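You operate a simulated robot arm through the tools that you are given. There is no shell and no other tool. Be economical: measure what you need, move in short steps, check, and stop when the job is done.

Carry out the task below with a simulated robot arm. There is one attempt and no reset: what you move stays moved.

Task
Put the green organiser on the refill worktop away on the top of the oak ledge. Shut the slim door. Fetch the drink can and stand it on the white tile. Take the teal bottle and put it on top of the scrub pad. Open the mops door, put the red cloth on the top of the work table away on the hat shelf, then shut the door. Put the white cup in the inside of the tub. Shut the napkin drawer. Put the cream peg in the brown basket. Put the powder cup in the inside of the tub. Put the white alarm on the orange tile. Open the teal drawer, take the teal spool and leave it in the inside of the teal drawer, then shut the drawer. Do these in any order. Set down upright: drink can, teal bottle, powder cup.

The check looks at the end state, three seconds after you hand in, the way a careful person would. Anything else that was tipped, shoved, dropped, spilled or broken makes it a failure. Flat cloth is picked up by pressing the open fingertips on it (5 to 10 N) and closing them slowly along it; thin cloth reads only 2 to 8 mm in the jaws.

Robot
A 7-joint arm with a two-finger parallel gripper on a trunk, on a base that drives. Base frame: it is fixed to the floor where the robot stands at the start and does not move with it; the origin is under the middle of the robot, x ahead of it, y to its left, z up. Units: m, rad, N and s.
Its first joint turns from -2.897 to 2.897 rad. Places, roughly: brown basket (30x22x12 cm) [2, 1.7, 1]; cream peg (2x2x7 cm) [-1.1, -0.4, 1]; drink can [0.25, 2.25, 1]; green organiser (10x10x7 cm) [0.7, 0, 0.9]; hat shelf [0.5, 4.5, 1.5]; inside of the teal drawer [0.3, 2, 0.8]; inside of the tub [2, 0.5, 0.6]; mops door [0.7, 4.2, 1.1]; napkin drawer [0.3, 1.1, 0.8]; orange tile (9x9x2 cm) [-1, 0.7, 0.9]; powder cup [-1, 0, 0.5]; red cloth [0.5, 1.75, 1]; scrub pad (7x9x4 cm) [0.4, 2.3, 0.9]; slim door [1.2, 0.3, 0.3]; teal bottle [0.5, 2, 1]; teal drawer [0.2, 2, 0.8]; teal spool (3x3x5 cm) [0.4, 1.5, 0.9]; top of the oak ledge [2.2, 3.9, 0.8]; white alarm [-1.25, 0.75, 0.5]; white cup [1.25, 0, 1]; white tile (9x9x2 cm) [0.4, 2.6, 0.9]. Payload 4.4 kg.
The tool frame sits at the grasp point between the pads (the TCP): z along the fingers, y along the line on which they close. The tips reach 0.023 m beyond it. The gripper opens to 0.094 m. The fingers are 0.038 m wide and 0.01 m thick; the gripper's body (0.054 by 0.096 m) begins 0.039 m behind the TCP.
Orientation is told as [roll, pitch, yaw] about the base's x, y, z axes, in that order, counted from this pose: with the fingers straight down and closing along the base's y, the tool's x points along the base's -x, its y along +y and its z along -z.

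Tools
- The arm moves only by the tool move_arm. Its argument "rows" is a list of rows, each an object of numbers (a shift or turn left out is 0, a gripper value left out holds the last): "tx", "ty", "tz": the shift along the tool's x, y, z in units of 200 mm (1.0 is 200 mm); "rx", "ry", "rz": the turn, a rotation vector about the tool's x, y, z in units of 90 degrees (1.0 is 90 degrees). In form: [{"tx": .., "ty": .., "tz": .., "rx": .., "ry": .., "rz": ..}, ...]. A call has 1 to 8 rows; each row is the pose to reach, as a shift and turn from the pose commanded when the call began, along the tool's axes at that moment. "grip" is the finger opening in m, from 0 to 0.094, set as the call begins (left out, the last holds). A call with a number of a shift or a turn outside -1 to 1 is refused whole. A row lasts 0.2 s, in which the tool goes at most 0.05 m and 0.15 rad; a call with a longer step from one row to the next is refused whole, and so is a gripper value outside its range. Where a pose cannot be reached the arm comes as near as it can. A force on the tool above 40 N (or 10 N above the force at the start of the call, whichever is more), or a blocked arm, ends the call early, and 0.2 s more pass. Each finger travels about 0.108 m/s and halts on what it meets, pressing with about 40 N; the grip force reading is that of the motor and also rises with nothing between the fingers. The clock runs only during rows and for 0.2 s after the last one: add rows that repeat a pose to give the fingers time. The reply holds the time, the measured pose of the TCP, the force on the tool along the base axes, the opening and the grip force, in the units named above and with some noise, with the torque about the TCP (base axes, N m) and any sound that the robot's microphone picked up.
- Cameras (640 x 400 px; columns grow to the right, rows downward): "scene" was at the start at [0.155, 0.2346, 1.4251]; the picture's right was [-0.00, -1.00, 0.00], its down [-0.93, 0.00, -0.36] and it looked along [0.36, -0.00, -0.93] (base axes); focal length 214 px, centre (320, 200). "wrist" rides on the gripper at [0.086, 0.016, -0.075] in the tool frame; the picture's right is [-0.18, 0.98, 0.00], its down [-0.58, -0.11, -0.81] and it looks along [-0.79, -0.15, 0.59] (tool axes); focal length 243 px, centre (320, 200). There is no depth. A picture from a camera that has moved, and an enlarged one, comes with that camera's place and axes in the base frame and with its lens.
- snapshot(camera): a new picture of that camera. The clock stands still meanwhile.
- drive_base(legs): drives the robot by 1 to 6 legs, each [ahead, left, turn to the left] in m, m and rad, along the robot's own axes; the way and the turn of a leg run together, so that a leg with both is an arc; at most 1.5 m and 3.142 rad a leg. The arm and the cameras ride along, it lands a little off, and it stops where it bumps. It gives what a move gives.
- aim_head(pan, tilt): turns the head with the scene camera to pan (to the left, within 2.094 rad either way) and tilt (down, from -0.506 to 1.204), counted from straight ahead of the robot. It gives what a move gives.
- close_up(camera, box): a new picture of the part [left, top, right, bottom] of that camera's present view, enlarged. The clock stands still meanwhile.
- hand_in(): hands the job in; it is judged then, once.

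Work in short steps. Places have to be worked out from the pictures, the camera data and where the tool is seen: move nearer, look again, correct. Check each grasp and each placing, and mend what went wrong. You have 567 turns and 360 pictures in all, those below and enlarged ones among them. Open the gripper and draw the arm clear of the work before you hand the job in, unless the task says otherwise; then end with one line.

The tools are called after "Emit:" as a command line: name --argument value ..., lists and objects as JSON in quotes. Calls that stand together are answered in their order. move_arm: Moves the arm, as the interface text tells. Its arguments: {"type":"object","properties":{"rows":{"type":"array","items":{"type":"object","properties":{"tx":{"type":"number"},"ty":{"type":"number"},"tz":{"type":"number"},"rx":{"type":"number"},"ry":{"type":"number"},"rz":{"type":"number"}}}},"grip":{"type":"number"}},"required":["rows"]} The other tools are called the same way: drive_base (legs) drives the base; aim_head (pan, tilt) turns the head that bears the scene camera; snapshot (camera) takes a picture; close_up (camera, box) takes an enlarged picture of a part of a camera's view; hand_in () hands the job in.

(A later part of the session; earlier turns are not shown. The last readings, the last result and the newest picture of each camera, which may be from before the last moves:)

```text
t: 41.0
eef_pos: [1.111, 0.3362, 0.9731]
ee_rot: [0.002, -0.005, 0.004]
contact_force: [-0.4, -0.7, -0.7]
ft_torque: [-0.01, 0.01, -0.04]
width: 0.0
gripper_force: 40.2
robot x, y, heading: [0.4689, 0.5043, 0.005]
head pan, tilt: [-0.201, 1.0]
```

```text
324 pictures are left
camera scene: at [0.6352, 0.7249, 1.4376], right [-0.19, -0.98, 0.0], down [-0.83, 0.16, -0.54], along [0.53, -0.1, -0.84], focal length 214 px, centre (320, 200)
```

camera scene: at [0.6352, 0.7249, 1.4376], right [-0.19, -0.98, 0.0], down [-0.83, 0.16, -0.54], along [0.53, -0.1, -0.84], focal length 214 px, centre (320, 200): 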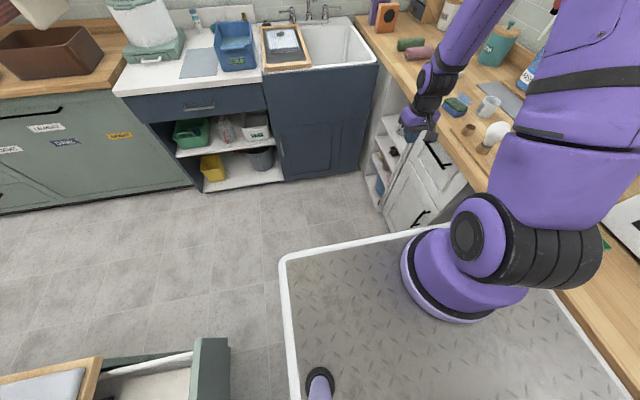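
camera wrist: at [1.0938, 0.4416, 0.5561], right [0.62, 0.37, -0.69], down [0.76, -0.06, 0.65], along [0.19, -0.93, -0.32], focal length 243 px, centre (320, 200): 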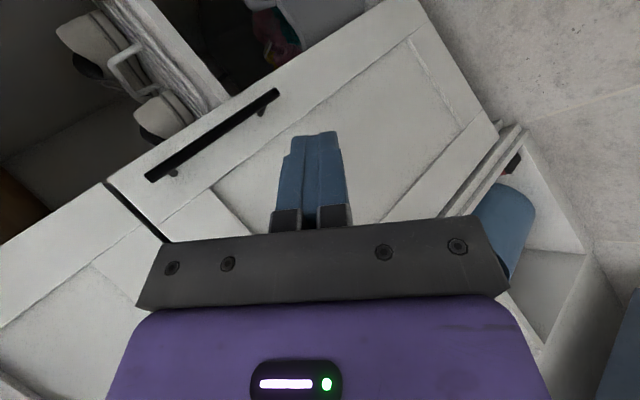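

Slim door is shut. Next the white cup at about (1.26,−0.06): I move above it for a wrist look.

Emit:
move_arm --rows '[{"tz": -0.22}, {"tz": -0.44}, {"tz": -0.66}, {"ty": -0.15, "tz": -0.8}, {"ty": -0.35, "tz": -0.9}, {"ty": -0.55, "tz": -0.9}, {"ty": -0.77, "tz": -0.9}, {"ty": -1.0, "tz": -0.9}]' --grip 0.094

Emit:
move_arm --rows '[{"tx": -0.1, "ty": -0.15}, {"tx": -0.2, "ty": -0.3}, {"tx": -0.3, "ty": -0.45}, {"tx": -0.3, "ty": -0.65}, {"tx": -0.3, "ty": -0.85}, {"tx": -0.3, "ty": -0.98}, {"tx": -0.3, "ty": -0.98}]'

Emit:
snapshot --camera "wrist"

Emit:
close_up --camera "scene" --box '[400, 70, 560, 170]'

```text
t: 42.8
eef_pos: [1.1112, 0.1385, 1.153]
ee_rot: [-0.001, -0.003, 0.003]
contact_force: [-0.3, -0.3, 0.4]
ft_torque: [-0.04, -0.02, 0.03]
width: 0.0939
gripper_force: 0.1
robot x, y, heading: [0.4654, 0.5045, 0.005]
head pan, tilt: [-0.201, 1.0]
```

```text
t: 44.4
eef_pos: [1.1689, -0.0608, 1.1517]
ee_rot: [0.001, -0.004, 0.004]
contact_force: [-0.8, 0.3, 0.0]
ft_torque: [0.01, 0.03, 0.0]
width: 0.0938
gripper_force: 0.1
robot x, y, heading: [0.469, 0.5067, 0.006]
head pan, tilt: [-0.201, 1.0]
```

```text
323 pictures are left
camera wrist: at [1.0816, -0.0447, 1.2259], right [0.18, 0.98, 0.0], down [0.58, -0.11, 0.81], along [0.79, -0.15, -0.59], focal length 243 px, centre (320, 200)
```

wrist: 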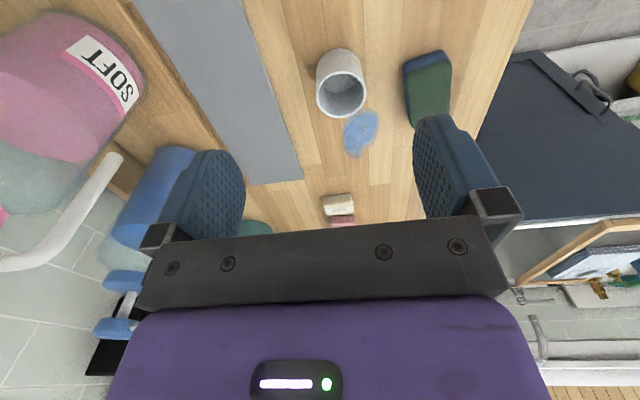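

```text
4.00 times, centred on (480, 120) of scene
camera zoom: at [0.6353, 0.7244, 1.4377], right [-0.19, -0.98, 0.0], down [-0.83, 0.16, -0.54], along [0.53, -0.1, -0.84], focal length 858 px, centre (-320, 520)
```

zoom: 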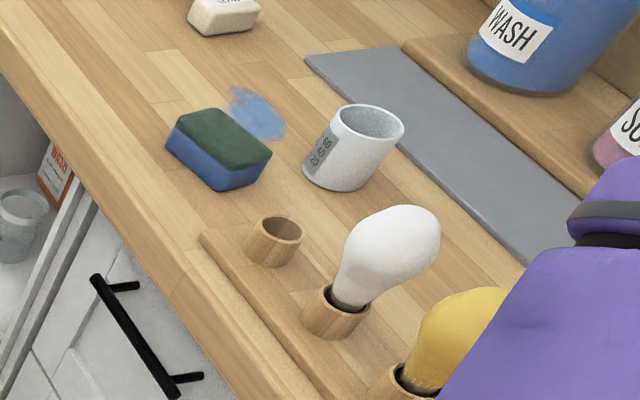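

Blue patch is only a stain. Cup ≈(1.232,−0.049), diameter ≈5.5 cm. I lower to just above and check.

Emit:
move_arm --rows '[{"tx": -0.15, "ty": 0.03}, {"tx": -0.315, "ty": 0.06}, {"tx": -0.315, "ty": 0.06, "tz": 0.2}, {"tx": -0.315, "ty": 0.06, "tz": 0.4}, {"tx": -0.315, "ty": 0.06, "tz": 0.5}, {"tx": -0.315, "ty": 0.06, "tz": 0.5}]' --grip 0.085

Emit:
snapshot --camera "wrist"

Emit:
close_up --camera "scene" --box '[400, 50, 560, 150]'

```text
t: 45.8
eef_pos: [1.2324, -0.05, 1.0531]
ee_rot: [-0.001, -0.002, 0.003]
contact_force: [-0.6, 0.5, 0.5]
ft_torque: [0.01, 0.01, -0.01]
width: 0.0849
gripper_force: 0.0
robot x, y, heading: [0.4702, 0.5045, 0.007]
head pan, tilt: [-0.201, 1.0]
```

```text
321 pictures are left
camera wrist: at [1.1445, -0.0335, 1.1269], right [0.18, 0.98, 0.0], down [0.58, -0.11, 0.81], along [0.8, -0.15, -0.59], focal length 243 px, centre (320, 200)
```

wrist: 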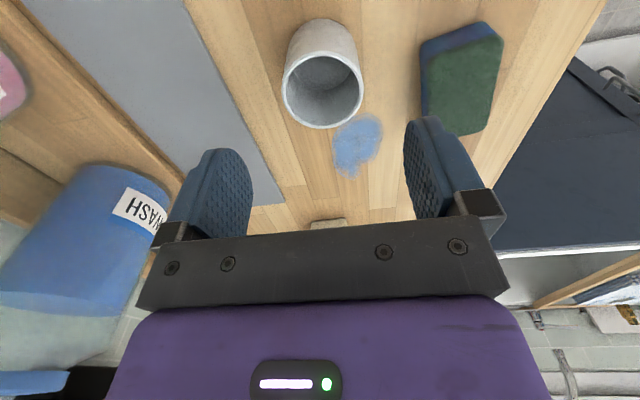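

```text
4.00 times, centred on (480, 100) of scene
camera zoom: at [0.6352, 0.7244, 1.4377], right [-0.19, -0.98, 0.0], down [-0.83, 0.16, -0.54], along [0.53, -0.1, -0.84], focal length 858 px, centre (-320, 600)
```

zoom: 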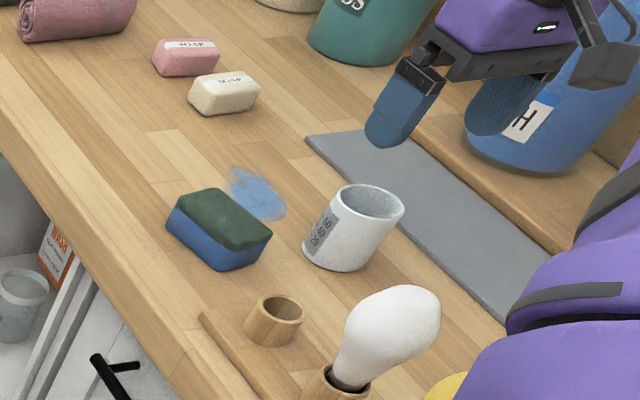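

Aligned. I descend and close gently.

Emit:
move_arm --rows '[{"tz": 0.15}, {"tz": 0.3}, {"tz": 0.42}, {"tz": 0.5}, {"tz": 0.53}]'

Emit:
move_arm --rows '[{}, {}, {}]' --grip 0.045

```text
t: 47.0
eef_pos: [1.2336, -0.0501, 0.9457]
ee_rot: [-0.002, -0.003, 0.005]
contact_force: [-0.1, 0.4, -0.2]
ft_torque: [0.0, -0.04, 0.01]
width: 0.0849
gripper_force: 0.0
robot x, y, heading: [0.4673, 0.5022, 0.008]
head pan, tilt: [-0.201, 1.0]
```

```text
t: 47.8
eef_pos: [1.2348, -0.0492, 0.9468]
ee_rot: [0.0, -0.003, 0.003]
contact_force: [-0.1, 0.0, -0.1]
ft_torque: [-0.02, 0.02, 0.02]
width: 0.0539
gripper_force: 39.6
robot x, y, heading: [0.4653, 0.5036, 0.008]
head pan, tilt: [-0.201, 1.0]
```

Cup gripped (54 mm). Lift and carry it over the corridor side.

Emit:
move_arm --rows '[{"tz": -0.2}, {"tz": -0.4}, {"tz": -0.6}, {"tz": -0.8}, {"tz": -0.95, "ty": 0.15}, {"tz": -1.0, "ty": 0.35}, {"tz": -1.0, "ty": 0.6}, {"tz": -1.0, "ty": 0.84}]'

Emit:
move_arm --rows '[{"ty": 0.22}, {"ty": 0.44}, {"ty": 0.66}, {"ty": 0.88}, {"ty": 1.0}]'

Emit:
drive_base --legs '[[0.7, 0.0, 0]]'

Emit:
snapshot --camera "scene"

Emit:
snapshot --camera "wrist"

```text
t: 49.6
eef_pos: [1.2333, 0.116, 1.1487]
ee_rot: [0.0, -0.003, 0.001]
contact_force: [-0.2, -0.5, -0.4]
ft_torque: [0.05, 0.04, 0.03]
width: 0.0538
gripper_force: 39.7
robot x, y, heading: [0.469, 0.5048, -0.001]
head pan, tilt: [-0.201, 1.0]
```

```text
t: 50.8
eef_pos: [1.2337, 0.317, 1.1496]
ee_rot: [0.001, -0.004, 0.003]
contact_force: [-0.6, -0.4, 0.6]
ft_torque: [0.02, 0.0, -0.03]
width: 0.0535
gripper_force: 39.8
robot x, y, heading: [0.4681, 0.5018, 0.008]
head pan, tilt: [-0.201, 1.0]
```

```text
t: 54.7
eef_pos: [1.933, 0.3285, 1.1504]
ee_rot: [0.0, -0.003, 0.006]
contact_force: [-0.2, 0.7, -0.2]
ft_torque: [-0.01, -0.04, 0.01]
width: 0.0532
gripper_force: 39.9
robot x, y, heading: [1.1676, 0.5096, 0.007]
head pan, tilt: [-0.201, 1.0]
```

```text
319 pictures are left
camera scene: at [1.3325, 0.7304, 1.4377], right [-0.19, -0.98, 0.0], down [-0.83, 0.16, -0.54], along [0.53, -0.1, -0.84], focal length 214 px, centre (320, 200)
```

scene: 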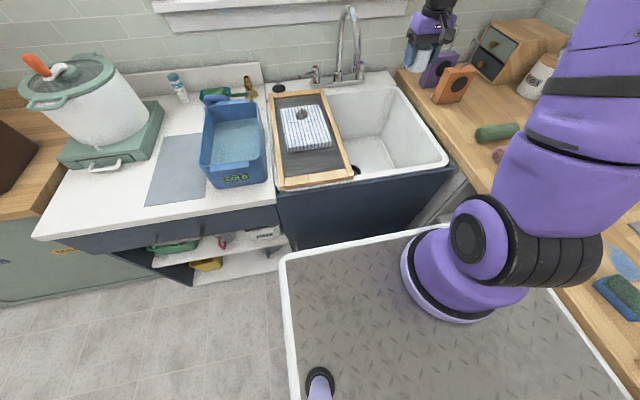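

```text
318 pictures are left
camera wrist: at [1.8449, 0.3433, 1.2242], right [0.18, 0.98, 0.0], down [0.58, -0.1, 0.81], along [0.8, -0.14, -0.59], focal length 243 px, centre (320, 200)
```

wrist: 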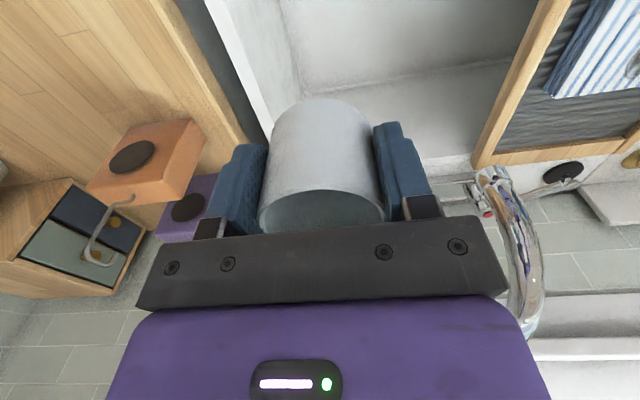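

Sink free opening is about x 1.78–2.17, y 0.24–0.53 beside the board. I centre the cup at (1.95,0.375) and lower to rim level to check.

Emit:
move_arm --rows '[{"tx": -0.08, "ty": 0.2}, {"tx": -0.08, "ty": 0.23, "tz": 0.2}, {"tx": -0.08, "ty": 0.23, "tz": 0.4}, {"tx": -0.08, "ty": 0.23, "tz": 0.6}, {"tx": -0.08, "ty": 0.23, "tz": 0.8}, {"tx": -0.08, "ty": 0.23, "tz": 0.8}]'

Emit:
snapshot --camera "scene"

Emit:
snapshot --camera "wrist"

```text
t: 56.1
eef_pos: [1.9498, 0.3712, 0.9882]
ee_rot: [-0.001, -0.004, 0.007]
contact_force: [-1.3, 0.5, -0.3]
ft_torque: [-0.01, 0.02, -0.01]
width: 0.053
gripper_force: 39.3
robot x, y, heading: [1.1613, 0.508, 0.01]
head pan, tilt: [-0.201, 1.0]
```

```text
317 pictures are left
camera scene: at [1.3323, 0.7305, 1.4377], right [-0.19, -0.98, 0.0], down [-0.83, 0.16, -0.54], along [0.53, -0.1, -0.84], focal length 214 px, centre (320, 200)
```

scene: 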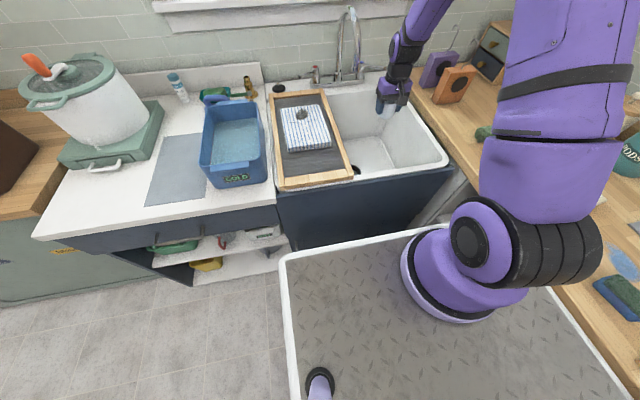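

```text
316 pictures are left
camera wrist: at [1.8614, 0.3872, 1.0627], right [0.18, 0.98, 0.0], down [0.58, -0.1, 0.81], along [0.8, -0.14, -0.59], focal length 243 px, centre (320, 200)
```

wrist: 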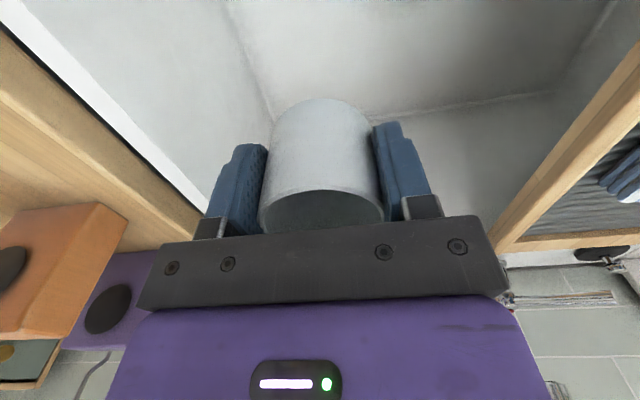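

Emit:
move_arm --rows '[{"tx": -0.15, "ty": -0.1}, {"tx": -0.3, "ty": -0.15}, {"tx": -0.3, "ty": -0.15, "tz": 0.2}, {"tx": -0.3, "ty": -0.15, "tz": 0.4}, {"tx": -0.3, "ty": -0.15, "tz": 0.6}, {"tx": -0.3, "ty": -0.15, "tz": 0.75}, {"tx": -0.3, "ty": -0.15, "tz": 0.85}, {"tx": -0.3, "ty": -0.15, "tz": 0.95}]'

Emit:
snapshot --camera "wrist"

Emit:
close_up --camera "scene" --box '[320, 60, 480, 180]'

```text
t: 57.9
eef_pos: [2.0105, 0.342, 0.8002]
ee_rot: [-0.001, -0.004, 0.006]
contact_force: [-0.5, 0.2, 0.7]
ft_torque: [-0.02, -0.01, 0.0]
width: 0.053
gripper_force: 40.0
robot x, y, heading: [1.1666, 0.5109, 0.005]
head pan, tilt: [-0.201, 1.0]
```

```text
315 pictures are left
camera wrist: at [1.9224, 0.3585, 0.875], right [0.18, 0.98, 0.0], down [0.58, -0.1, 0.81], along [0.8, -0.14, -0.59], focal length 243 px, centre (320, 200)
```

wrist: 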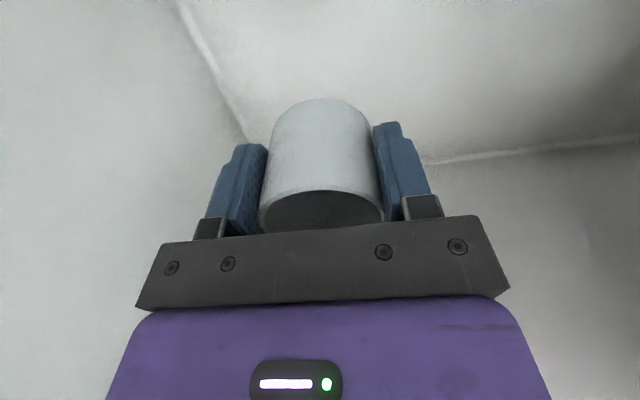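

```text
3.33 times, centred on (400, 120) of scene
camera zoom: at [1.3322, 0.7305, 1.4377], right [-0.19, -0.98, 0.0], down [-0.83, 0.16, -0.54], along [0.53, -0.1, -0.84], focal length 715 px, centre (53, 467)
```

zoom: 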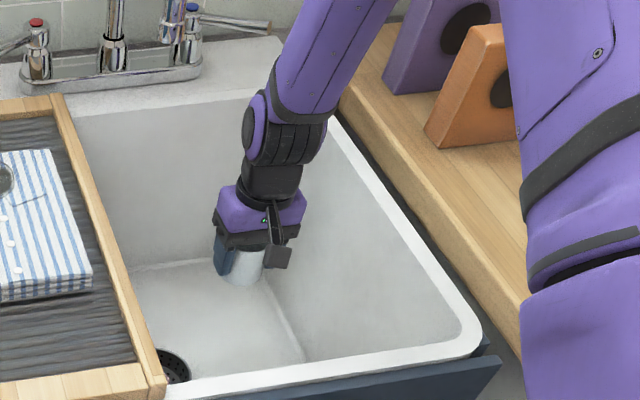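

Well inside the sink. I lower slowly until contact.

Emit:
move_arm --rows '[{"tz": 0.1}, {"tz": 0.17}, {"tz": 0.24}, {"tz": 0.31}, {"tz": 0.38}, {"tz": 0.45}, {"tz": 0.52}, {"tz": 0.59}]'

```text
t: 59.7
eef_pos: [2.0119, 0.3436, 0.6861]
ee_rot: [0.001, -0.003, 0.008]
contact_force: [-6.9, 1.4, 29.2]
ft_torque: [-0.01, 0.1, -0.01]
width: 0.0531
gripper_force: 40.1
robot x, y, heading: [1.1681, 0.5036, 0.015]
head pan, tilt: [-0.201, 1.0]
```

Touching the sink floor. Ease up, release, and withdraw.

Emit:
move_arm --rows '[{"tz": -0.025}, {"tz": -0.025}]'

Emit:
move_arm --rows '[{}, {}]' --grip 0.08

Emit:
move_arm --rows '[{"tz": -0.15}, {"tz": -0.35}, {"tz": -0.55}, {"tz": -0.78}, {"tz": -1.0}]'

Emit:
move_arm --rows '[{"tz": -0.2}, {"tz": -0.4}, {"tz": -0.6}, {"tz": -0.8}, {"tz": -1.0}]'

Emit:
snapshot --camera "scene"

```text
t: 60.3
eef_pos: [2.0097, 0.3432, 0.6886]
ee_rot: [0.0, -0.005, 0.007]
contact_force: [0.1, 0.5, -0.5]
ft_torque: [0.02, -0.02, 0.03]
width: 0.0529
gripper_force: 40.1
robot x, y, heading: [1.1677, 0.5088, 0.008]
head pan, tilt: [-0.201, 1.0]
```

```text
t: 60.9
eef_pos: [2.0105, 0.3442, 0.6887]
ee_rot: [-0.001, -0.005, 0.006]
contact_force: [0.1, -0.2, 0.7]
ft_torque: [-0.04, 0.0, 0.0]
width: 0.0799
gripper_force: 0.1
robot x, y, heading: [1.1664, 0.5106, 0.009]
head pan, tilt: [-0.201, 1.0]
```

```text
t: 62.1
eef_pos: [2.0082, 0.3446, 0.8892]
ee_rot: [-0.001, 0.0, 0.007]
contact_force: [0.7, -0.2, -0.7]
ft_torque: [-0.01, 0.0, 0.04]
width: 0.08
gripper_force: 0.1
robot x, y, heading: [1.1655, 0.508, 0.006]
head pan, tilt: [-0.201, 1.0]
```

```text
t: 63.3
eef_pos: [2.008, 0.3461, 1.09]
ee_rot: [0.0, -0.001, 0.005]
contact_force: [1.5, -0.5, -0.8]
ft_torque: [-0.01, -0.01, 0.01]
width: 0.08
gripper_force: 0.1
robot x, y, heading: [1.1659, 0.5053, 0.012]
head pan, tilt: [-0.201, 1.0]
```

```text
313 pictures are left
camera scene: at [1.333, 0.7303, 1.4376], right [-0.19, -0.98, 0.0], down [-0.83, 0.16, -0.54], along [0.53, -0.1, -0.84], focal length 214 px, centre (320, 200)
```

scene: 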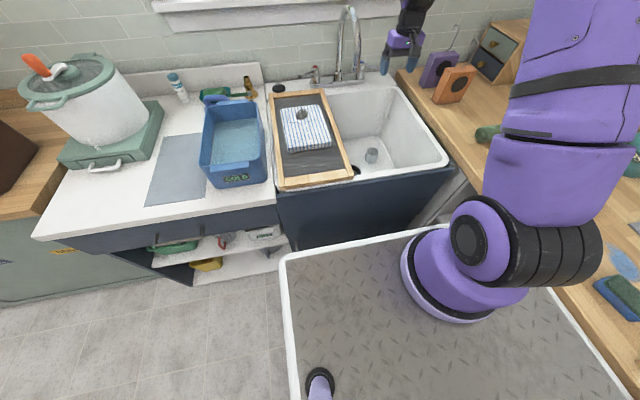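

White cup stands in the sink. Next the napkin drawer: drive back along the corridor and turn to face it.

Emit:
drive_base --legs '[[-1.3, -0.1, 0], [0, 0, 0.6]]'

Emit:
aim_head --pan 0.2 --tilt 0.85

Emit:
snapshot --camera "scene"

```text
t: 67.8
eef_pos: [1.1685, 0.3539, 1.0894]
ee_rot: [0.002, -0.004, 0.092]
contact_force: [0.4, 0.6, 0.4]
ft_torque: [0.01, 0.01, -0.03]
width: 0.08
gripper_force: 0.0
robot x, y, heading: [0.3184, 0.4425, 0.094]
head pan, tilt: [-0.201, 1.0]
stopped in leg 1: the robot was blocked; the commanded pose is now the measured one
```

```text
t: 68.7
eef_pos: [1.1688, 0.3524, 1.0895]
ee_rot: [0.0, -0.003, 0.092]
contact_force: [0.2, 0.0, -0.6]
ft_torque: [-0.03, 0.03, -0.01]
width: 0.0802
gripper_force: 0.0
robot x, y, heading: [0.3197, 0.4431, 0.095]
head pan, tilt: [0.201, 0.85]
```

```text
312 pictures are left
camera scene: at [0.4683, 0.7079, 1.4488], right [0.29, -0.96, 0.0], down [-0.72, -0.22, -0.66], along [0.63, 0.19, -0.75], focal length 214 px, centre (320, 200)
```

scene: 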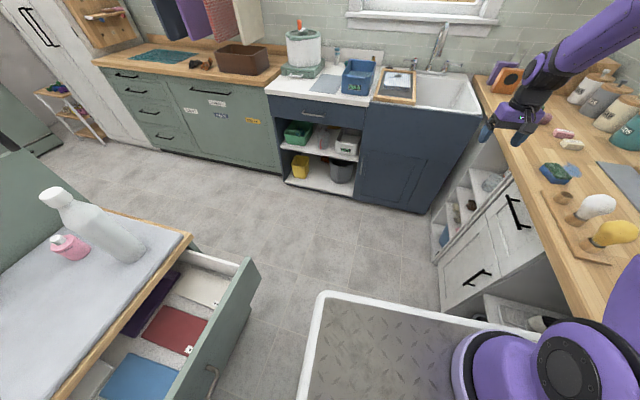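

It grazed the worktop edge (robot half-width ≈0.29). I shift left, straighten and back out further before turning.

Emit:
drive_base --legs '[[0, 0.09, -0.095], [-0.55, 0.0, 0]]'

Emit:
snapshot --camera "scene"

```text
t: 72.5
eef_pos: [0.599, 0.36, 1.0893]
ee_rot: [0.0, -0.004, -0.004]
contact_force: [0.1, -0.8, 0.9]
ft_torque: [0.02, 0.01, -0.01]
width: 0.0802
gripper_force: 0.1
robot x, y, heading: [-0.2415, 0.5317, -0.005]
head pan, tilt: [0.201, 0.85]
```

```text
311 pictures are left
camera scene: at [-0.0626, 0.7831, 1.4488], right [0.19, -0.98, 0.0], down [-0.74, -0.15, -0.66], along [0.65, 0.13, -0.75], focal length 214 px, centre (320, 200)
```

scene: 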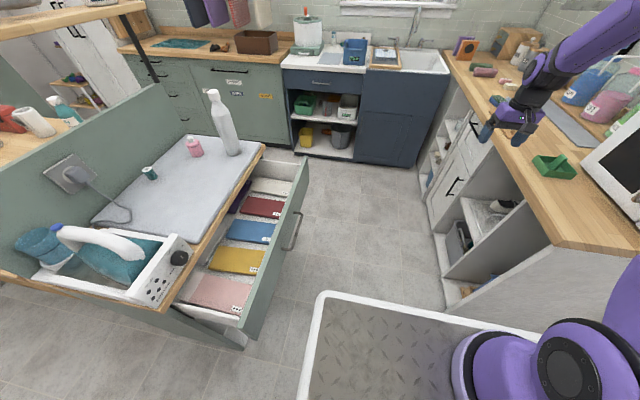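

Drawer front runs x 0–0.65 at y≈0.97. I bring closed fingers in front of it, tilted 45° toward +y.

Emit:
move_arm --rows '[{"tx": 0.125, "ty": 0.125, "rx": -0.063}, {"tx": 0.25, "ty": 0.25, "rx": -0.125}, {"tx": 0.375, "ty": 0.375, "rx": -0.188}, {"tx": 0.5, "ty": 0.5, "rx": -0.25}, {"tx": 0.625, "ty": 0.625, "rx": -0.313}, {"tx": 0.75, "ty": 0.75, "rx": -0.375}, {"tx": 0.875, "ty": 0.875, "rx": -0.438}, {"tx": 1.0, "ty": 1.0, "rx": -0.5}]' --grip 0.0

Emit:
snapshot --camera "scene"

```text
t: 74.3
eef_pos: [0.4002, 0.562, 1.0908]
ee_rot: [0.788, -0.004, -0.007]
contact_force: [-0.2, -0.4, 0.4]
ft_torque: [0.0, -0.01, 0.02]
width: 0.0002
gripper_force: 39.9
robot x, y, heading: [-0.2371, 0.5329, -0.008]
head pan, tilt: [0.201, 0.85]
```

```text
310 pictures are left
camera scene: at [-0.0624, 0.783, 1.4488], right [0.19, -0.98, 0.0], down [-0.74, -0.15, -0.66], along [0.65, 0.13, -0.75], focal length 214 px, centre (320, 200)
```

scene: 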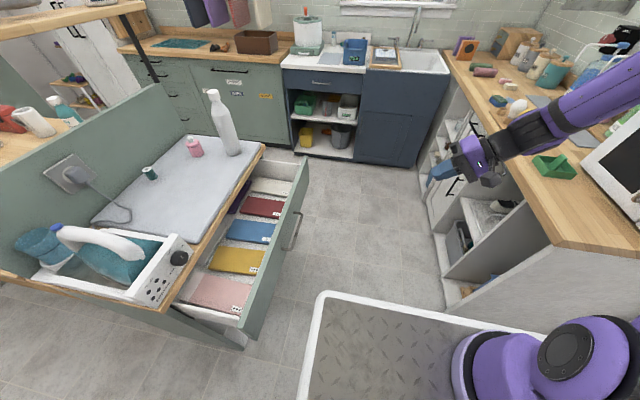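

Emit:
move_arm --rows '[{"tx": 0.07, "tz": 0.2}, {"tx": 0.14, "tz": 0.4}, {"tx": 0.21, "tz": 0.6}, {"tx": 0.28, "tz": 0.8}, {"tx": 0.35, "tz": 1.0}]'

Emit:
move_arm --rows '[{"tz": 0.2}, {"tz": 0.4}, {"tz": 0.6}, {"tz": 0.8}, {"tz": 0.95}]'

Emit:
snapshot --camera "scene"

Emit:
snapshot --camera "wrist"

```text
t: 75.5
eef_pos: [0.3317, 0.7039, 0.9472]
ee_rot: [0.788, -0.005, -0.006]
contact_force: [0.0, -0.5, -0.7]
ft_torque: [0.07, 0.02, 0.02]
width: 0.0
gripper_force: 39.6
robot x, y, heading: [-0.2418, 0.5335, -0.008]
head pan, tilt: [0.201, 0.85]
```

```text
t: 76.7
eef_pos: [0.3353, 0.8378, 0.812]
ee_rot: [0.785, -0.003, -0.007]
contact_force: [0.5, 0.4, 0.0]
ft_torque: [-0.03, -0.04, 0.04]
width: 0.0003
gripper_force: 40.2
robot x, y, heading: [-0.2383, 0.5342, -0.005]
head pan, tilt: [0.201, 0.85]
```

```text
309 pictures are left
camera scene: at [-0.0625, 0.7827, 1.4489], right [0.19, -0.98, 0.0], down [-0.74, -0.15, -0.66], along [0.65, 0.13, -0.75], focal length 214 px, centre (320, 200)
```

scene: 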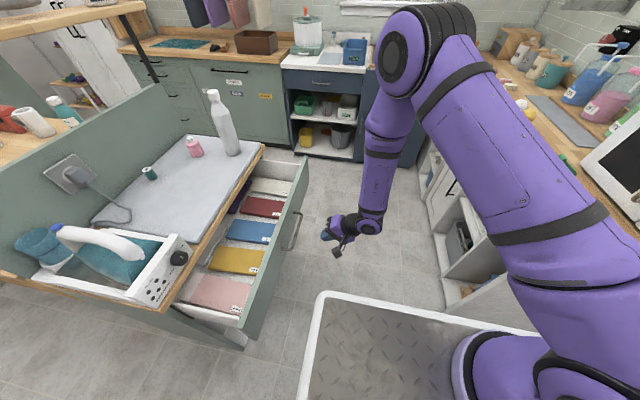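

```text
308 pictures are left
camera wrist: at [0.246, 0.7977, 0.876], right [0.19, 0.69, 0.7], down [0.58, -0.65, 0.5], along [0.8, 0.31, -0.52], focal length 243 px, centre (320, 200)
```

wrist: 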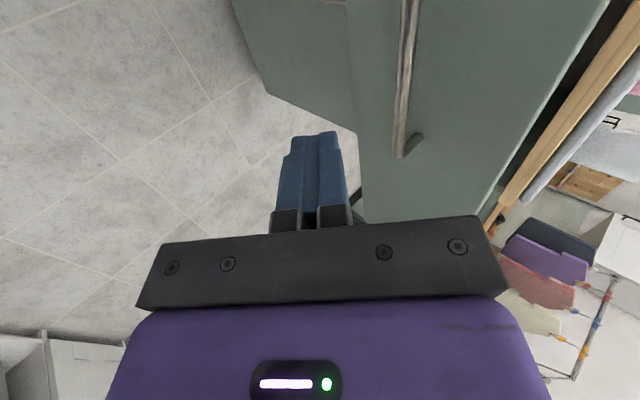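

Handle is at z≈0.79, x up to 0.40. I move to x≈0.46 beside it, then push +y.

Emit:
move_arm --rows '[{"tx": -0.2}, {"tx": -0.4}, {"tx": -0.6, "ty": 0.1, "tz": 0.1}, {"tx": -0.62, "ty": 0.2, "tz": 0.2}, {"tx": -0.62, "ty": 0.33, "tz": 0.33}, {"tx": -0.62, "ty": 0.46, "tz": 0.46}, {"tx": -0.62, "ty": 0.59, "tz": 0.59}]'

Emit:
move_arm --rows '[{"ty": 0.1, "tz": 0.1}, {"ty": 0.2, "tz": 0.2}, {"ty": 0.28, "tz": 0.28}, {"ty": 0.34, "tz": 0.34}, {"ty": 0.4, "tz": 0.4}, {"ty": 0.45, "tz": 0.45}, {"ty": 0.5, "tz": 0.5}]'

Emit:
snapshot --camera "scene"

```text
t: 78.3
eef_pos: [0.459, 1.0042, 0.8137]
ee_rot: [0.786, -0.003, -0.008]
contact_force: [0.2, 0.0, 0.9]
ft_torque: [0.03, 0.04, 0.03]
width: 0.0
gripper_force: 39.4
robot x, y, heading: [-0.2386, 0.5313, -0.006]
head pan, tilt: [0.201, 0.85]
```

```text
t: 79.9
eef_pos: [0.4597, 1.1476, 0.8138]
ee_rot: [0.787, -0.004, -0.005]
contact_force: [0.1, -0.8, -0.6]
ft_torque: [-0.02, 0.02, -0.04]
width: 0.0001
gripper_force: 40.1
robot x, y, heading: [-0.2412, 0.5313, -0.006]
head pan, tilt: [0.201, 0.85]
```

```text
307 pictures are left
camera scene: at [-0.0625, 0.7831, 1.4488], right [0.19, -0.98, 0.0], down [-0.74, -0.15, -0.66], along [0.65, 0.13, -0.75], focal length 214 px, centre (320, 200)
```

scene: 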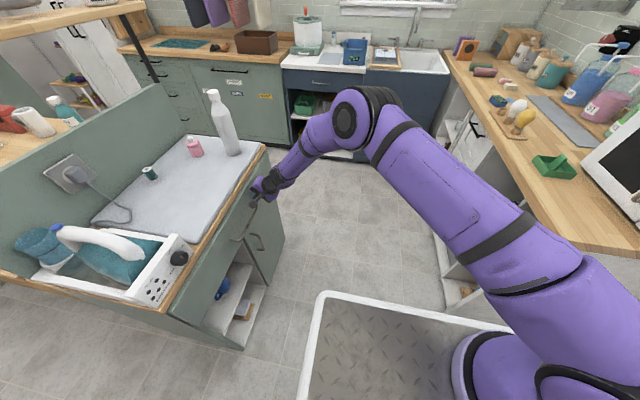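

Nearly shut; I push further until it stops.

Emit:
move_arm --rows '[{"ty": 0.04, "tz": 0.04}, {"ty": 0.08, "tz": 0.08}, {"ty": 0.12, "tz": 0.12}, {"ty": 0.16, "tz": 0.16}, {"ty": 0.2, "tz": 0.2}, {"ty": 0.24, "tz": 0.24}]'

Emit:
snapshot --camera "scene"

Emit:
close_up --camera "scene" --box '[160, 140, 320, 340]'

```text
t: 80.5
eef_pos: [0.46, 1.1614, 0.8127]
ee_rot: [0.784, -0.005, -0.004]
contact_force: [-12.0, -22.0, 17.3]
ft_torque: [0.18, 0.35, 0.61]
width: 0.0
gripper_force: 39.9
robot x, y, heading: [-0.2436, 0.5345, -0.007]
head pan, tilt: [0.201, 0.85]
stopped in row 3: the force on the tool passed its limit at 61 N (the readings are from after the stop); the commanded pose is now the measured one
```

```text
306 pictures are left
camera scene: at [-0.0635, 0.7812, 1.4492], right [0.19, -0.98, 0.0], down [-0.74, -0.15, -0.66], along [0.65, 0.13, -0.75], focal length 214 px, centre (320, 200)
```

scene: 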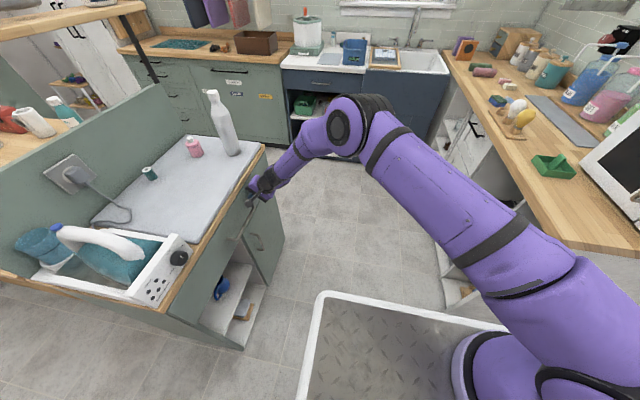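

```text
2.00 times, centred on (240, 240) of scene
camera zoom: at [-0.0635, 0.7812, 1.4492], right [0.19, -0.98, 0.0], down [-0.74, -0.15, -0.66], along [0.65, 0.13, -0.75], focal length 429 px, centre (480, 120)
```

zoom: 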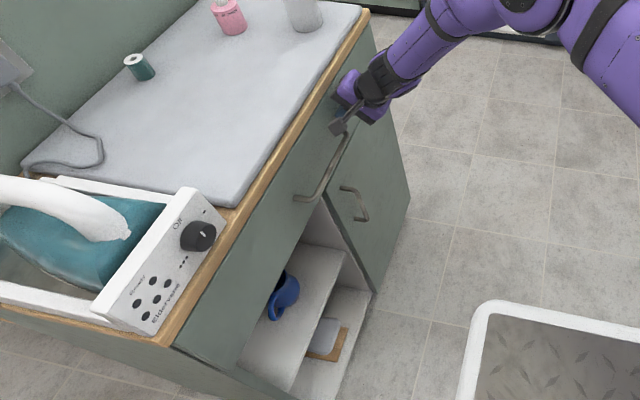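

Drawer is shut. I withdraw and straighten the tool.

Emit:
move_arm --rows '[{"tz": -0.2}, {"tz": -0.4}, {"tz": -0.6}, {"tz": -0.8}, {"tz": -1.0}]'

Emit:
move_arm --rows '[{"tz": -0.12, "rx": 0.063}, {"tz": -0.24, "rx": 0.125}, {"tz": -0.36, "rx": 0.188}, {"tz": -0.48, "rx": 0.25}, {"tz": -0.6, "rx": 0.313}, {"tz": -0.72, "rx": 0.375}, {"tz": -0.8, "rx": 0.438}, {"tz": -0.8, "rx": 0.5}]'

Emit:
aim_head --pan 1.2 --tilt 0.5

Emit:
snapshot --camera "scene"

Emit:
aim_head --pan 2.05 --tilt 0.7

Emit:
snapshot --camera "scene"

```text
t: 81.7
eef_pos: [0.4589, 1.0232, 0.9567]
ee_rot: [0.781, -0.003, -0.004]
contact_force: [-0.4, 0.7, -0.3]
ft_torque: [0.02, 0.0, -0.04]
width: 0.0
gripper_force: 39.9
robot x, y, heading: [-0.239, 0.5355, -0.008]
head pan, tilt: [0.201, 0.85]
```

```text
t: 83.5
eef_pos: [0.4583, 0.9093, 1.0662]
ee_rot: [-0.006, -0.001, -0.007]
contact_force: [0.2, -1.1, -0.4]
ft_torque: [-0.01, 0.0, -0.02]
width: 0.0003
gripper_force: 40.0
robot x, y, heading: [-0.241, 0.5364, -0.005]
head pan, tilt: [0.201, 0.85]
```

```text
t: 84.8
eef_pos: [0.4574, 0.9085, 1.066]
ee_rot: [-0.005, -0.001, -0.004]
contact_force: [0.3, 0.3, 0.2]
ft_torque: [0.01, 0.01, 0.02]
width: 0.0
gripper_force: 39.6
robot x, y, heading: [-0.2373, 0.5377, -0.004]
head pan, tilt: [1.201, 0.499]
```

```text
304 pictures are left
camera scene: at [-0.1058, 0.8522, 1.4788], right [0.93, -0.37, 0.0], down [-0.18, -0.45, -0.88], along [0.32, 0.82, -0.48], focal length 214 px, centre (320, 200)
```

scene: 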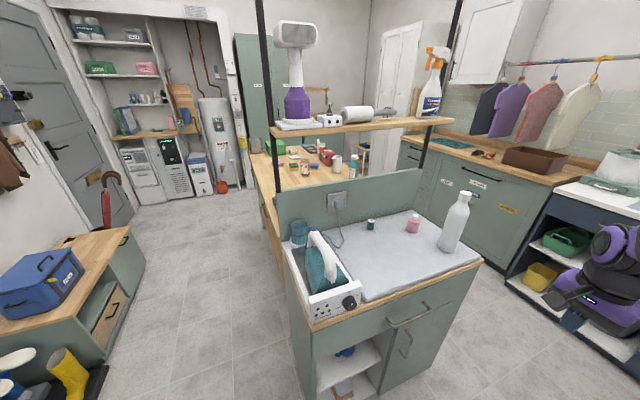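

```text
t: 86.0
eef_pos: [0.4585, 0.9089, 1.0669]
ee_rot: [-0.003, -0.003, -0.005]
contact_force: [-0.4, 0.6, 0.2]
ft_torque: [-0.01, 0.0, -0.01]
width: 0.0
gripper_force: 39.5
robot x, y, heading: [-0.2421, 0.5354, 0.0]
head pan, tilt: [2.051, 0.7]
```

```text
303 pictures are left
camera scene: at [-0.178, 0.8432, 1.4611], right [0.89, 0.46, 0.0], down [0.29, -0.57, -0.77], along [-0.35, 0.68, -0.64], focal length 214 px, centre (320, 200)
```

scene: 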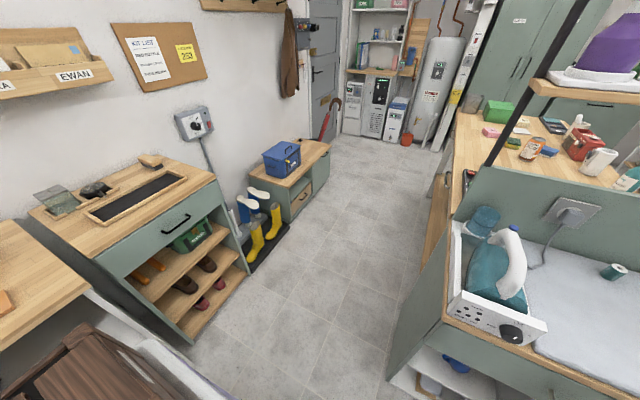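

The crate is on the robot's own rear deck. The left aisle (x −1.0…0) is free; table drawers face it. I tuck the arm up, turn to face +y and drive into the aisle.

Emit:
move_arm --rows '[{"tx": 0.06, "ty": -0.13, "tz": -0.12}, {"tx": 0.12, "ty": -0.27, "tz": -0.24}, {"tx": 0.19, "ty": -0.41, "tz": -0.36}, {"tx": 0.25, "ty": -0.55, "tz": -0.48}, {"tx": 0.31, "ty": -0.69, "tz": -0.6}, {"tx": 0.37, "ty": -0.83, "tz": -0.72}, {"tx": 0.44, "ty": -0.95, "tz": -0.84}, {"tx": 0.5, "ty": -1.0, "tz": -0.95}]'

Emit:
drive_base --legs '[[-0.15, 0, 0], [0, 0, 1.57], [0.4, -0.05, 0]]'

Emit:
aim_head --pan -0.7 --tilt 0.6

Emit:
snapshot --camera "scene"

```text
t: 87.8
eef_pos: [0.3586, 0.7089, 1.2569]
ee_rot: [-0.004, 0.001, -0.006]
contact_force: [0.1, -0.2, -0.6]
ft_torque: [0.0, 0.04, 0.02]
width: 0.0001
gripper_force: 40.4
robot x, y, heading: [-0.2384, 0.5321, -0.001]
head pan, tilt: [2.051, 0.7]
```

```text
t: 95.2
eef_pos: [-0.524, 1.5408, 1.2587]
ee_rot: [-0.004, -0.005, 1.575]
contact_force: [0.4, -0.1, 0.2]
ft_torque: [-0.01, -0.01, -0.01]
width: 0.0
gripper_force: 40.2
robot x, y, heading: [-0.3455, 0.9438, 1.576]
head pan, tilt: [2.051, 0.7]
```

```text
t: 97.6
eef_pos: [-0.5224, 1.5405, 1.2585]
ee_rot: [-0.004, -0.002, 1.574]
contact_force: [0.9, -0.5, -0.9]
ft_torque: [0.03, -0.01, 0.0]
width: 0.0
gripper_force: 40.4
robot x, y, heading: [-0.3429, 0.9451, 1.579]
head pan, tilt: [-0.7, 0.6]
```

```text
302 pictures are left
camera scene: at [-0.5233, 1.111, 1.4697], right [0.77, -0.64, 0.0], down [-0.36, -0.43, -0.83], along [0.53, 0.63, -0.56], focal length 214 px, centre (320, 200)
```

scene: 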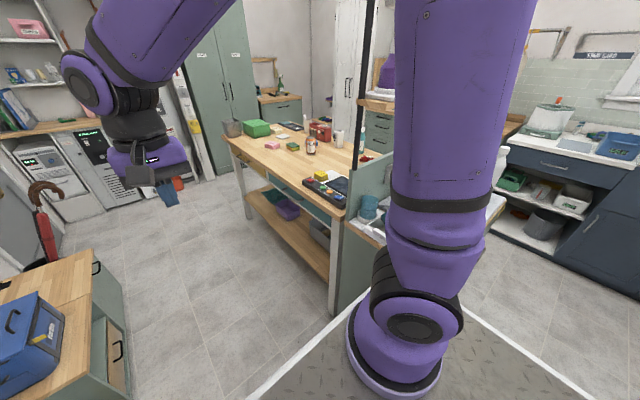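

Emit:
drive_base --legs '[[0, 0.12, 0], [0.65, 0, 0]]'

Emit:
aim_head --pan -1.2 --tilt 0.9

Emit:
snapshot --camera "scene"

Emit:
aim_head --pan -0.5 --tilt 0.8

Emit:
snapshot --camera "scene"

```text
t: 102.0
eef_pos: [-0.6459, 2.1909, 1.2575]
ee_rot: [-0.003, -0.003, 1.575]
contact_force: [0.5, -0.5, 0.4]
ft_torque: [0.02, -0.01, 0.02]
width: 0.0
gripper_force: 39.6
robot x, y, heading: [-0.4615, 1.5962, 1.571]
head pan, tilt: [-0.7, 0.6]
```

```text
t: 103.0
eef_pos: [-0.6467, 2.1917, 1.2587]
ee_rot: [-0.005, -0.003, 1.577]
contact_force: [-0.3, 0.3, 0.5]
ft_torque: [0.01, 0.05, 0.01]
width: 0.0001
gripper_force: 39.9
robot x, y, heading: [-0.4632, 1.5941, 1.574]
head pan, tilt: [-1.201, 0.901]
```

```text
301 pictures are left
camera scene: at [-0.6315, 1.722, 1.445], right [0.37, -0.93, 0.0], down [-0.73, -0.29, -0.62], along [0.58, 0.23, -0.78], focal length 214 px, centre (320, 200)
```

scene: 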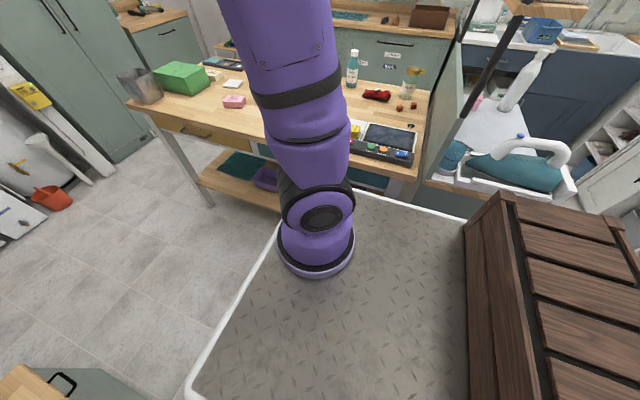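

```text
t: 104.0
eef_pos: [-0.6476, 2.191, 1.2583]
ee_rot: [-0.004, -0.003, 1.576]
contact_force: [0.0, 0.8, 0.5]
ft_torque: [0.0, 0.02, -0.01]
width: 0.0
gripper_force: 39.8
robot x, y, heading: [-0.4665, 1.5978, 1.577]
head pan, tilt: [-0.499, 0.799]
```

```text
300 pictures are left
camera scene: at [-0.6635, 1.7652, 1.4528], right [0.88, -0.47, 0.0], down [-0.34, -0.63, -0.7], along [0.33, 0.61, -0.72], focal length 214 px, centre (320, 200)
```

scene: 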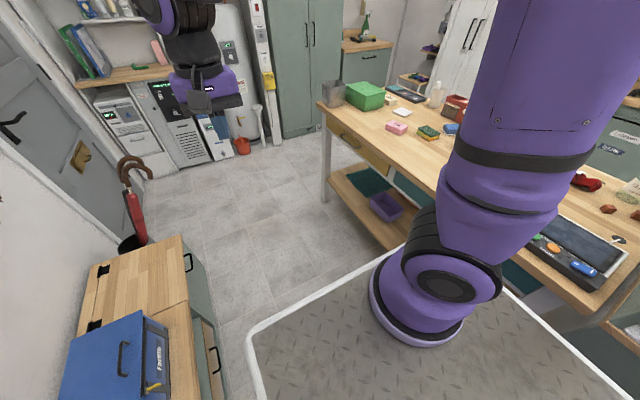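

Emit:
close_up --camera "scene" --box '[310, 80, 470, 240]'

Emit:
drive_base --legs '[[-0.45, 0, 0]]'

Emit:
aim_head --pan -0.6 --tilt 0.6

Emit:
snapshot --camera "scene"

```text
2.50 times, centred on (390, 160) of scene
camera zoom: at [-0.6635, 1.7652, 1.4528], right [0.88, -0.47, 0.0], down [-0.34, -0.63, -0.7], along [0.33, 0.61, -0.72], focal length 536 px, centre (145, 300)
```

zoom: 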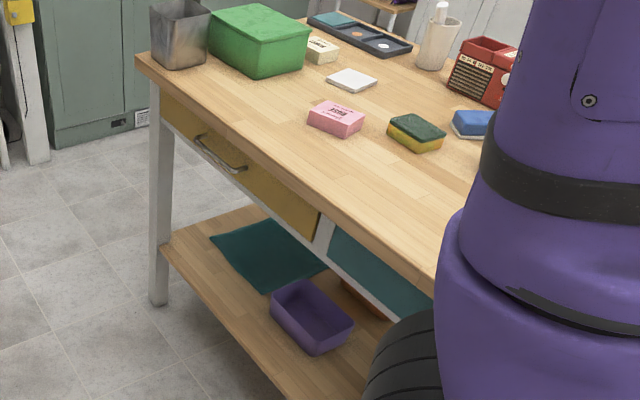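

```text
t: 106.8
eef_pos: [-0.6432, 1.7408, 1.2581]
ee_rot: [-0.003, -0.003, 1.572]
contact_force: [-0.2, -0.4, 0.2]
ft_torque: [0.02, -0.01, 0.04]
width: 0.0001
gripper_force: 39.6
robot x, y, heading: [-0.4654, 1.1474, 1.579]
head pan, tilt: [-0.499, 0.799]
```

```text
t: 107.5
eef_pos: [-0.6441, 1.7431, 1.2578]
ee_rot: [-0.003, -0.004, 1.575]
contact_force: [0.6, 0.6, -0.2]
ft_torque: [-0.02, -0.02, -0.01]
width: 0.0001
gripper_force: 40.1
robot x, y, heading: [-0.4614, 1.1449, 1.573]
head pan, tilt: [-0.6, 0.6]
```

```text
298 pictures are left
camera scene: at [-0.65, 1.3181, 1.4696], right [0.83, -0.56, 0.0], down [-0.32, -0.47, -0.82], along [0.46, 0.68, -0.57], focal length 214 px, centre (320, 200)
```

scene: 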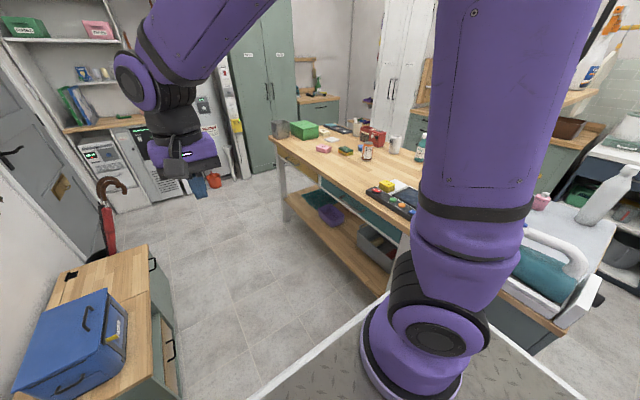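

Emit:
close_up --camera "scene" --box '[260, 100, 440, 280]'

```text
2.22 times, centred on (350, 190) of scene
camera zoom: at [-0.65, 1.3181, 1.4696], right [0.83, -0.56, 0.0], down [-0.32, -0.47, -0.82], along [0.46, 0.68, -0.57], focal length 477 px, centre (253, 222)
```

zoom: 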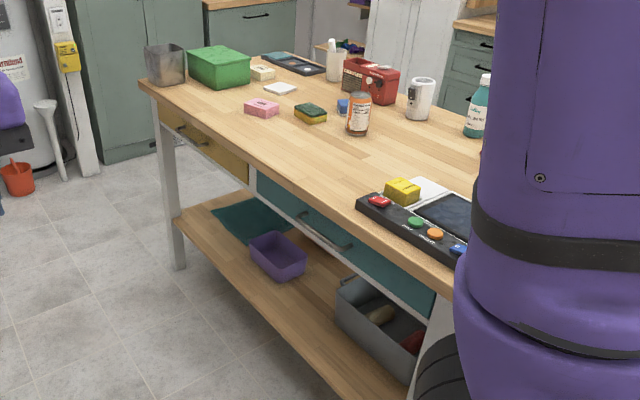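

Teal drawer: front x≈0, y≈1.70–2.23, handle ≈(−0.03,1.97,0.80), under the table overhang. I'll grip the handle horizontally (fingers toward +x). First swing the tool over.

Emit:
move_arm --rows '[{"tx": -0.125, "ty": -0.06, "tz": 0.1, "rx": 0.093}, {"tx": -0.25, "ty": -0.12, "tz": 0.2, "rx": 0.186}, {"tx": -0.375, "ty": -0.18, "tz": 0.3, "rx": 0.279}, {"tx": -0.5, "ty": -0.24, "tz": 0.4, "rx": 0.372}, {"tx": -0.625, "ty": -0.3, "tz": 0.5, "rx": 0.465}, {"tx": -0.75, "ty": -0.36, "tz": 0.6, "rx": 0.558}, {"tx": -0.875, "ty": -0.42, "tz": 0.7, "rx": 0.651}, {"tx": -1.0, "ty": -0.48, "tz": 0.8, "rx": 0.744}]' --grip 0.06

Emit:
move_arm --rows '[{"rx": 0.09}, {"rx": 0.18}, {"rx": 0.256}]'

Emit:
snapshot --camera "scene"

Emit:
snapshot --camera "wrist"

```text
t: 109.3
eef_pos: [-0.5465, 1.9438, 1.0997]
ee_rot: [-1.174, -0.004, 1.574]
contact_force: [0.7, -1.2, 1.1]
ft_torque: [0.01, 0.03, 0.04]
width: 0.0599
gripper_force: 0.1
robot x, y, heading: [-0.4641, 1.1501, 1.572]
head pan, tilt: [-0.6, 0.6]
```

```text
t: 110.1
eef_pos: [-0.5477, 1.9431, 1.0983]
ee_rot: [-1.577, -0.005, 1.574]
contact_force: [0.5, 0.1, -0.5]
ft_torque: [-0.01, 0.02, 0.02]
width: 0.0597
gripper_force: 0.0
robot x, y, heading: [-0.4616, 1.1464, 1.574]
head pan, tilt: [-0.6, 0.6]
```

```text
296 pictures are left
camera scene: at [-0.6497, 1.318, 1.4698], right [0.83, -0.56, 0.0], down [-0.32, -0.47, -0.83], along [0.46, 0.68, -0.56], focal length 214 px, centre (320, 200)
```

scene: 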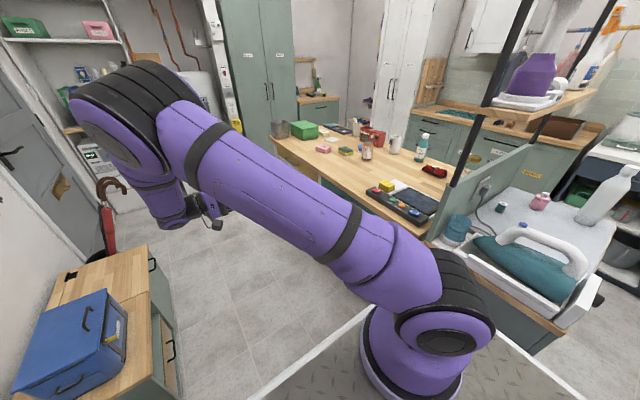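

```text
295 pictures are left
camera wrist: at [-0.6239, 1.8573, 1.0823], right [0.0, 0.19, -0.98], down [-0.81, 0.58, 0.11], along [0.59, 0.79, 0.15], focal length 243 px, centre (320, 200)
```

wrist: 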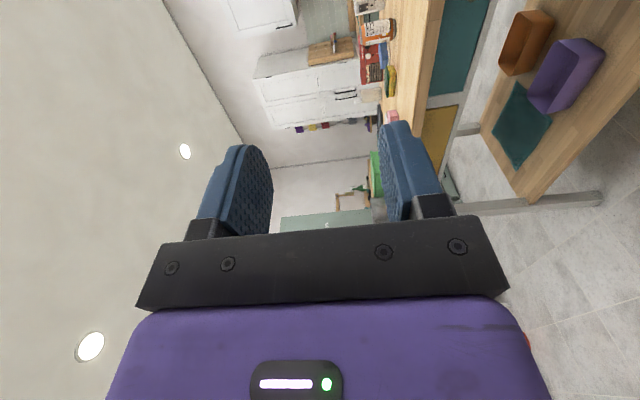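

Emit:
move_arm --rows '[{"ty": 0.2, "tz": 0.1}, {"ty": 0.4, "tz": 0.2}, {"ty": 0.6, "tz": 0.3}, {"ty": 0.8, "tz": 0.4}, {"ty": 1.0, "tz": 0.5}, {"ty": 1.0, "tz": 0.7}, {"ty": 1.0, "tz": 0.9}]'

Emit:
move_arm --rows '[{"ty": 0.2}, {"ty": 0.4}, {"ty": 0.48, "tz": 0.15}, {"ty": 0.48, "tz": 0.35}, {"ty": 0.48, "tz": 0.5}]'

Emit:
snapshot --camera "wrist"

Emit:
close_up --camera "scene" --box '[260, 100, 440, 280]'

```text
t: 111.7
eef_pos: [-0.3649, 1.9428, 0.9007]
ee_rot: [-1.576, -0.004, 1.576]
contact_force: [-0.4, -1.2, -0.8]
ft_torque: [0.01, -0.02, 0.03]
width: 0.0599
gripper_force: 0.0
robot x, y, heading: [-0.4628, 1.1471, 1.576]
head pan, tilt: [-0.6, 0.6]
```

```text
t: 112.9
eef_pos: [-0.268, 1.9446, 0.8047]
ee_rot: [-1.575, -0.002, 1.576]
contact_force: [0.8, 0.2, 0.3]
ft_torque: [0.0, -0.01, -0.02]
width: 0.0603
gripper_force: 0.1
robot x, y, heading: [-0.46, 1.1472, 1.578]
head pan, tilt: [-0.6, 0.6]
```

```text
294 pictures are left
camera wrist: at [-0.3441, 1.859, 0.787], right [0.0, 0.19, -0.98], down [-0.81, 0.58, 0.11], along [0.59, 0.79, 0.15], focal length 243 px, centre (320, 200)
```

wrist: 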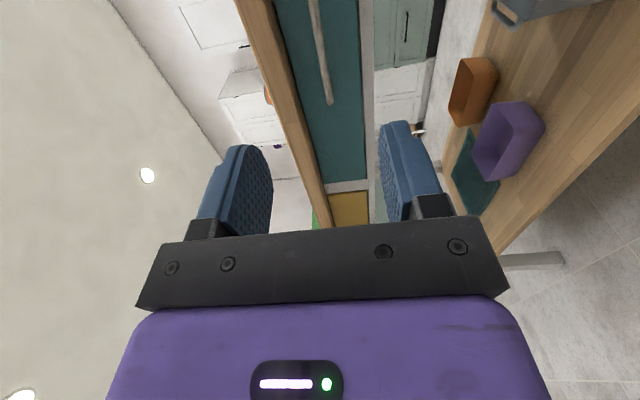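

```text
2.22 times, centred on (350, 190) of scene
camera zoom: at [-0.6503, 1.3179, 1.4697], right [0.83, -0.56, 0.0], down [-0.32, -0.47, -0.83], along [0.46, 0.68, -0.56], focal length 477 px, centre (253, 222)
```

zoom: 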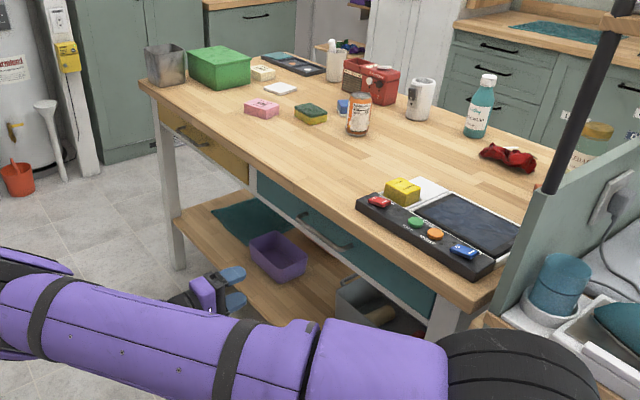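

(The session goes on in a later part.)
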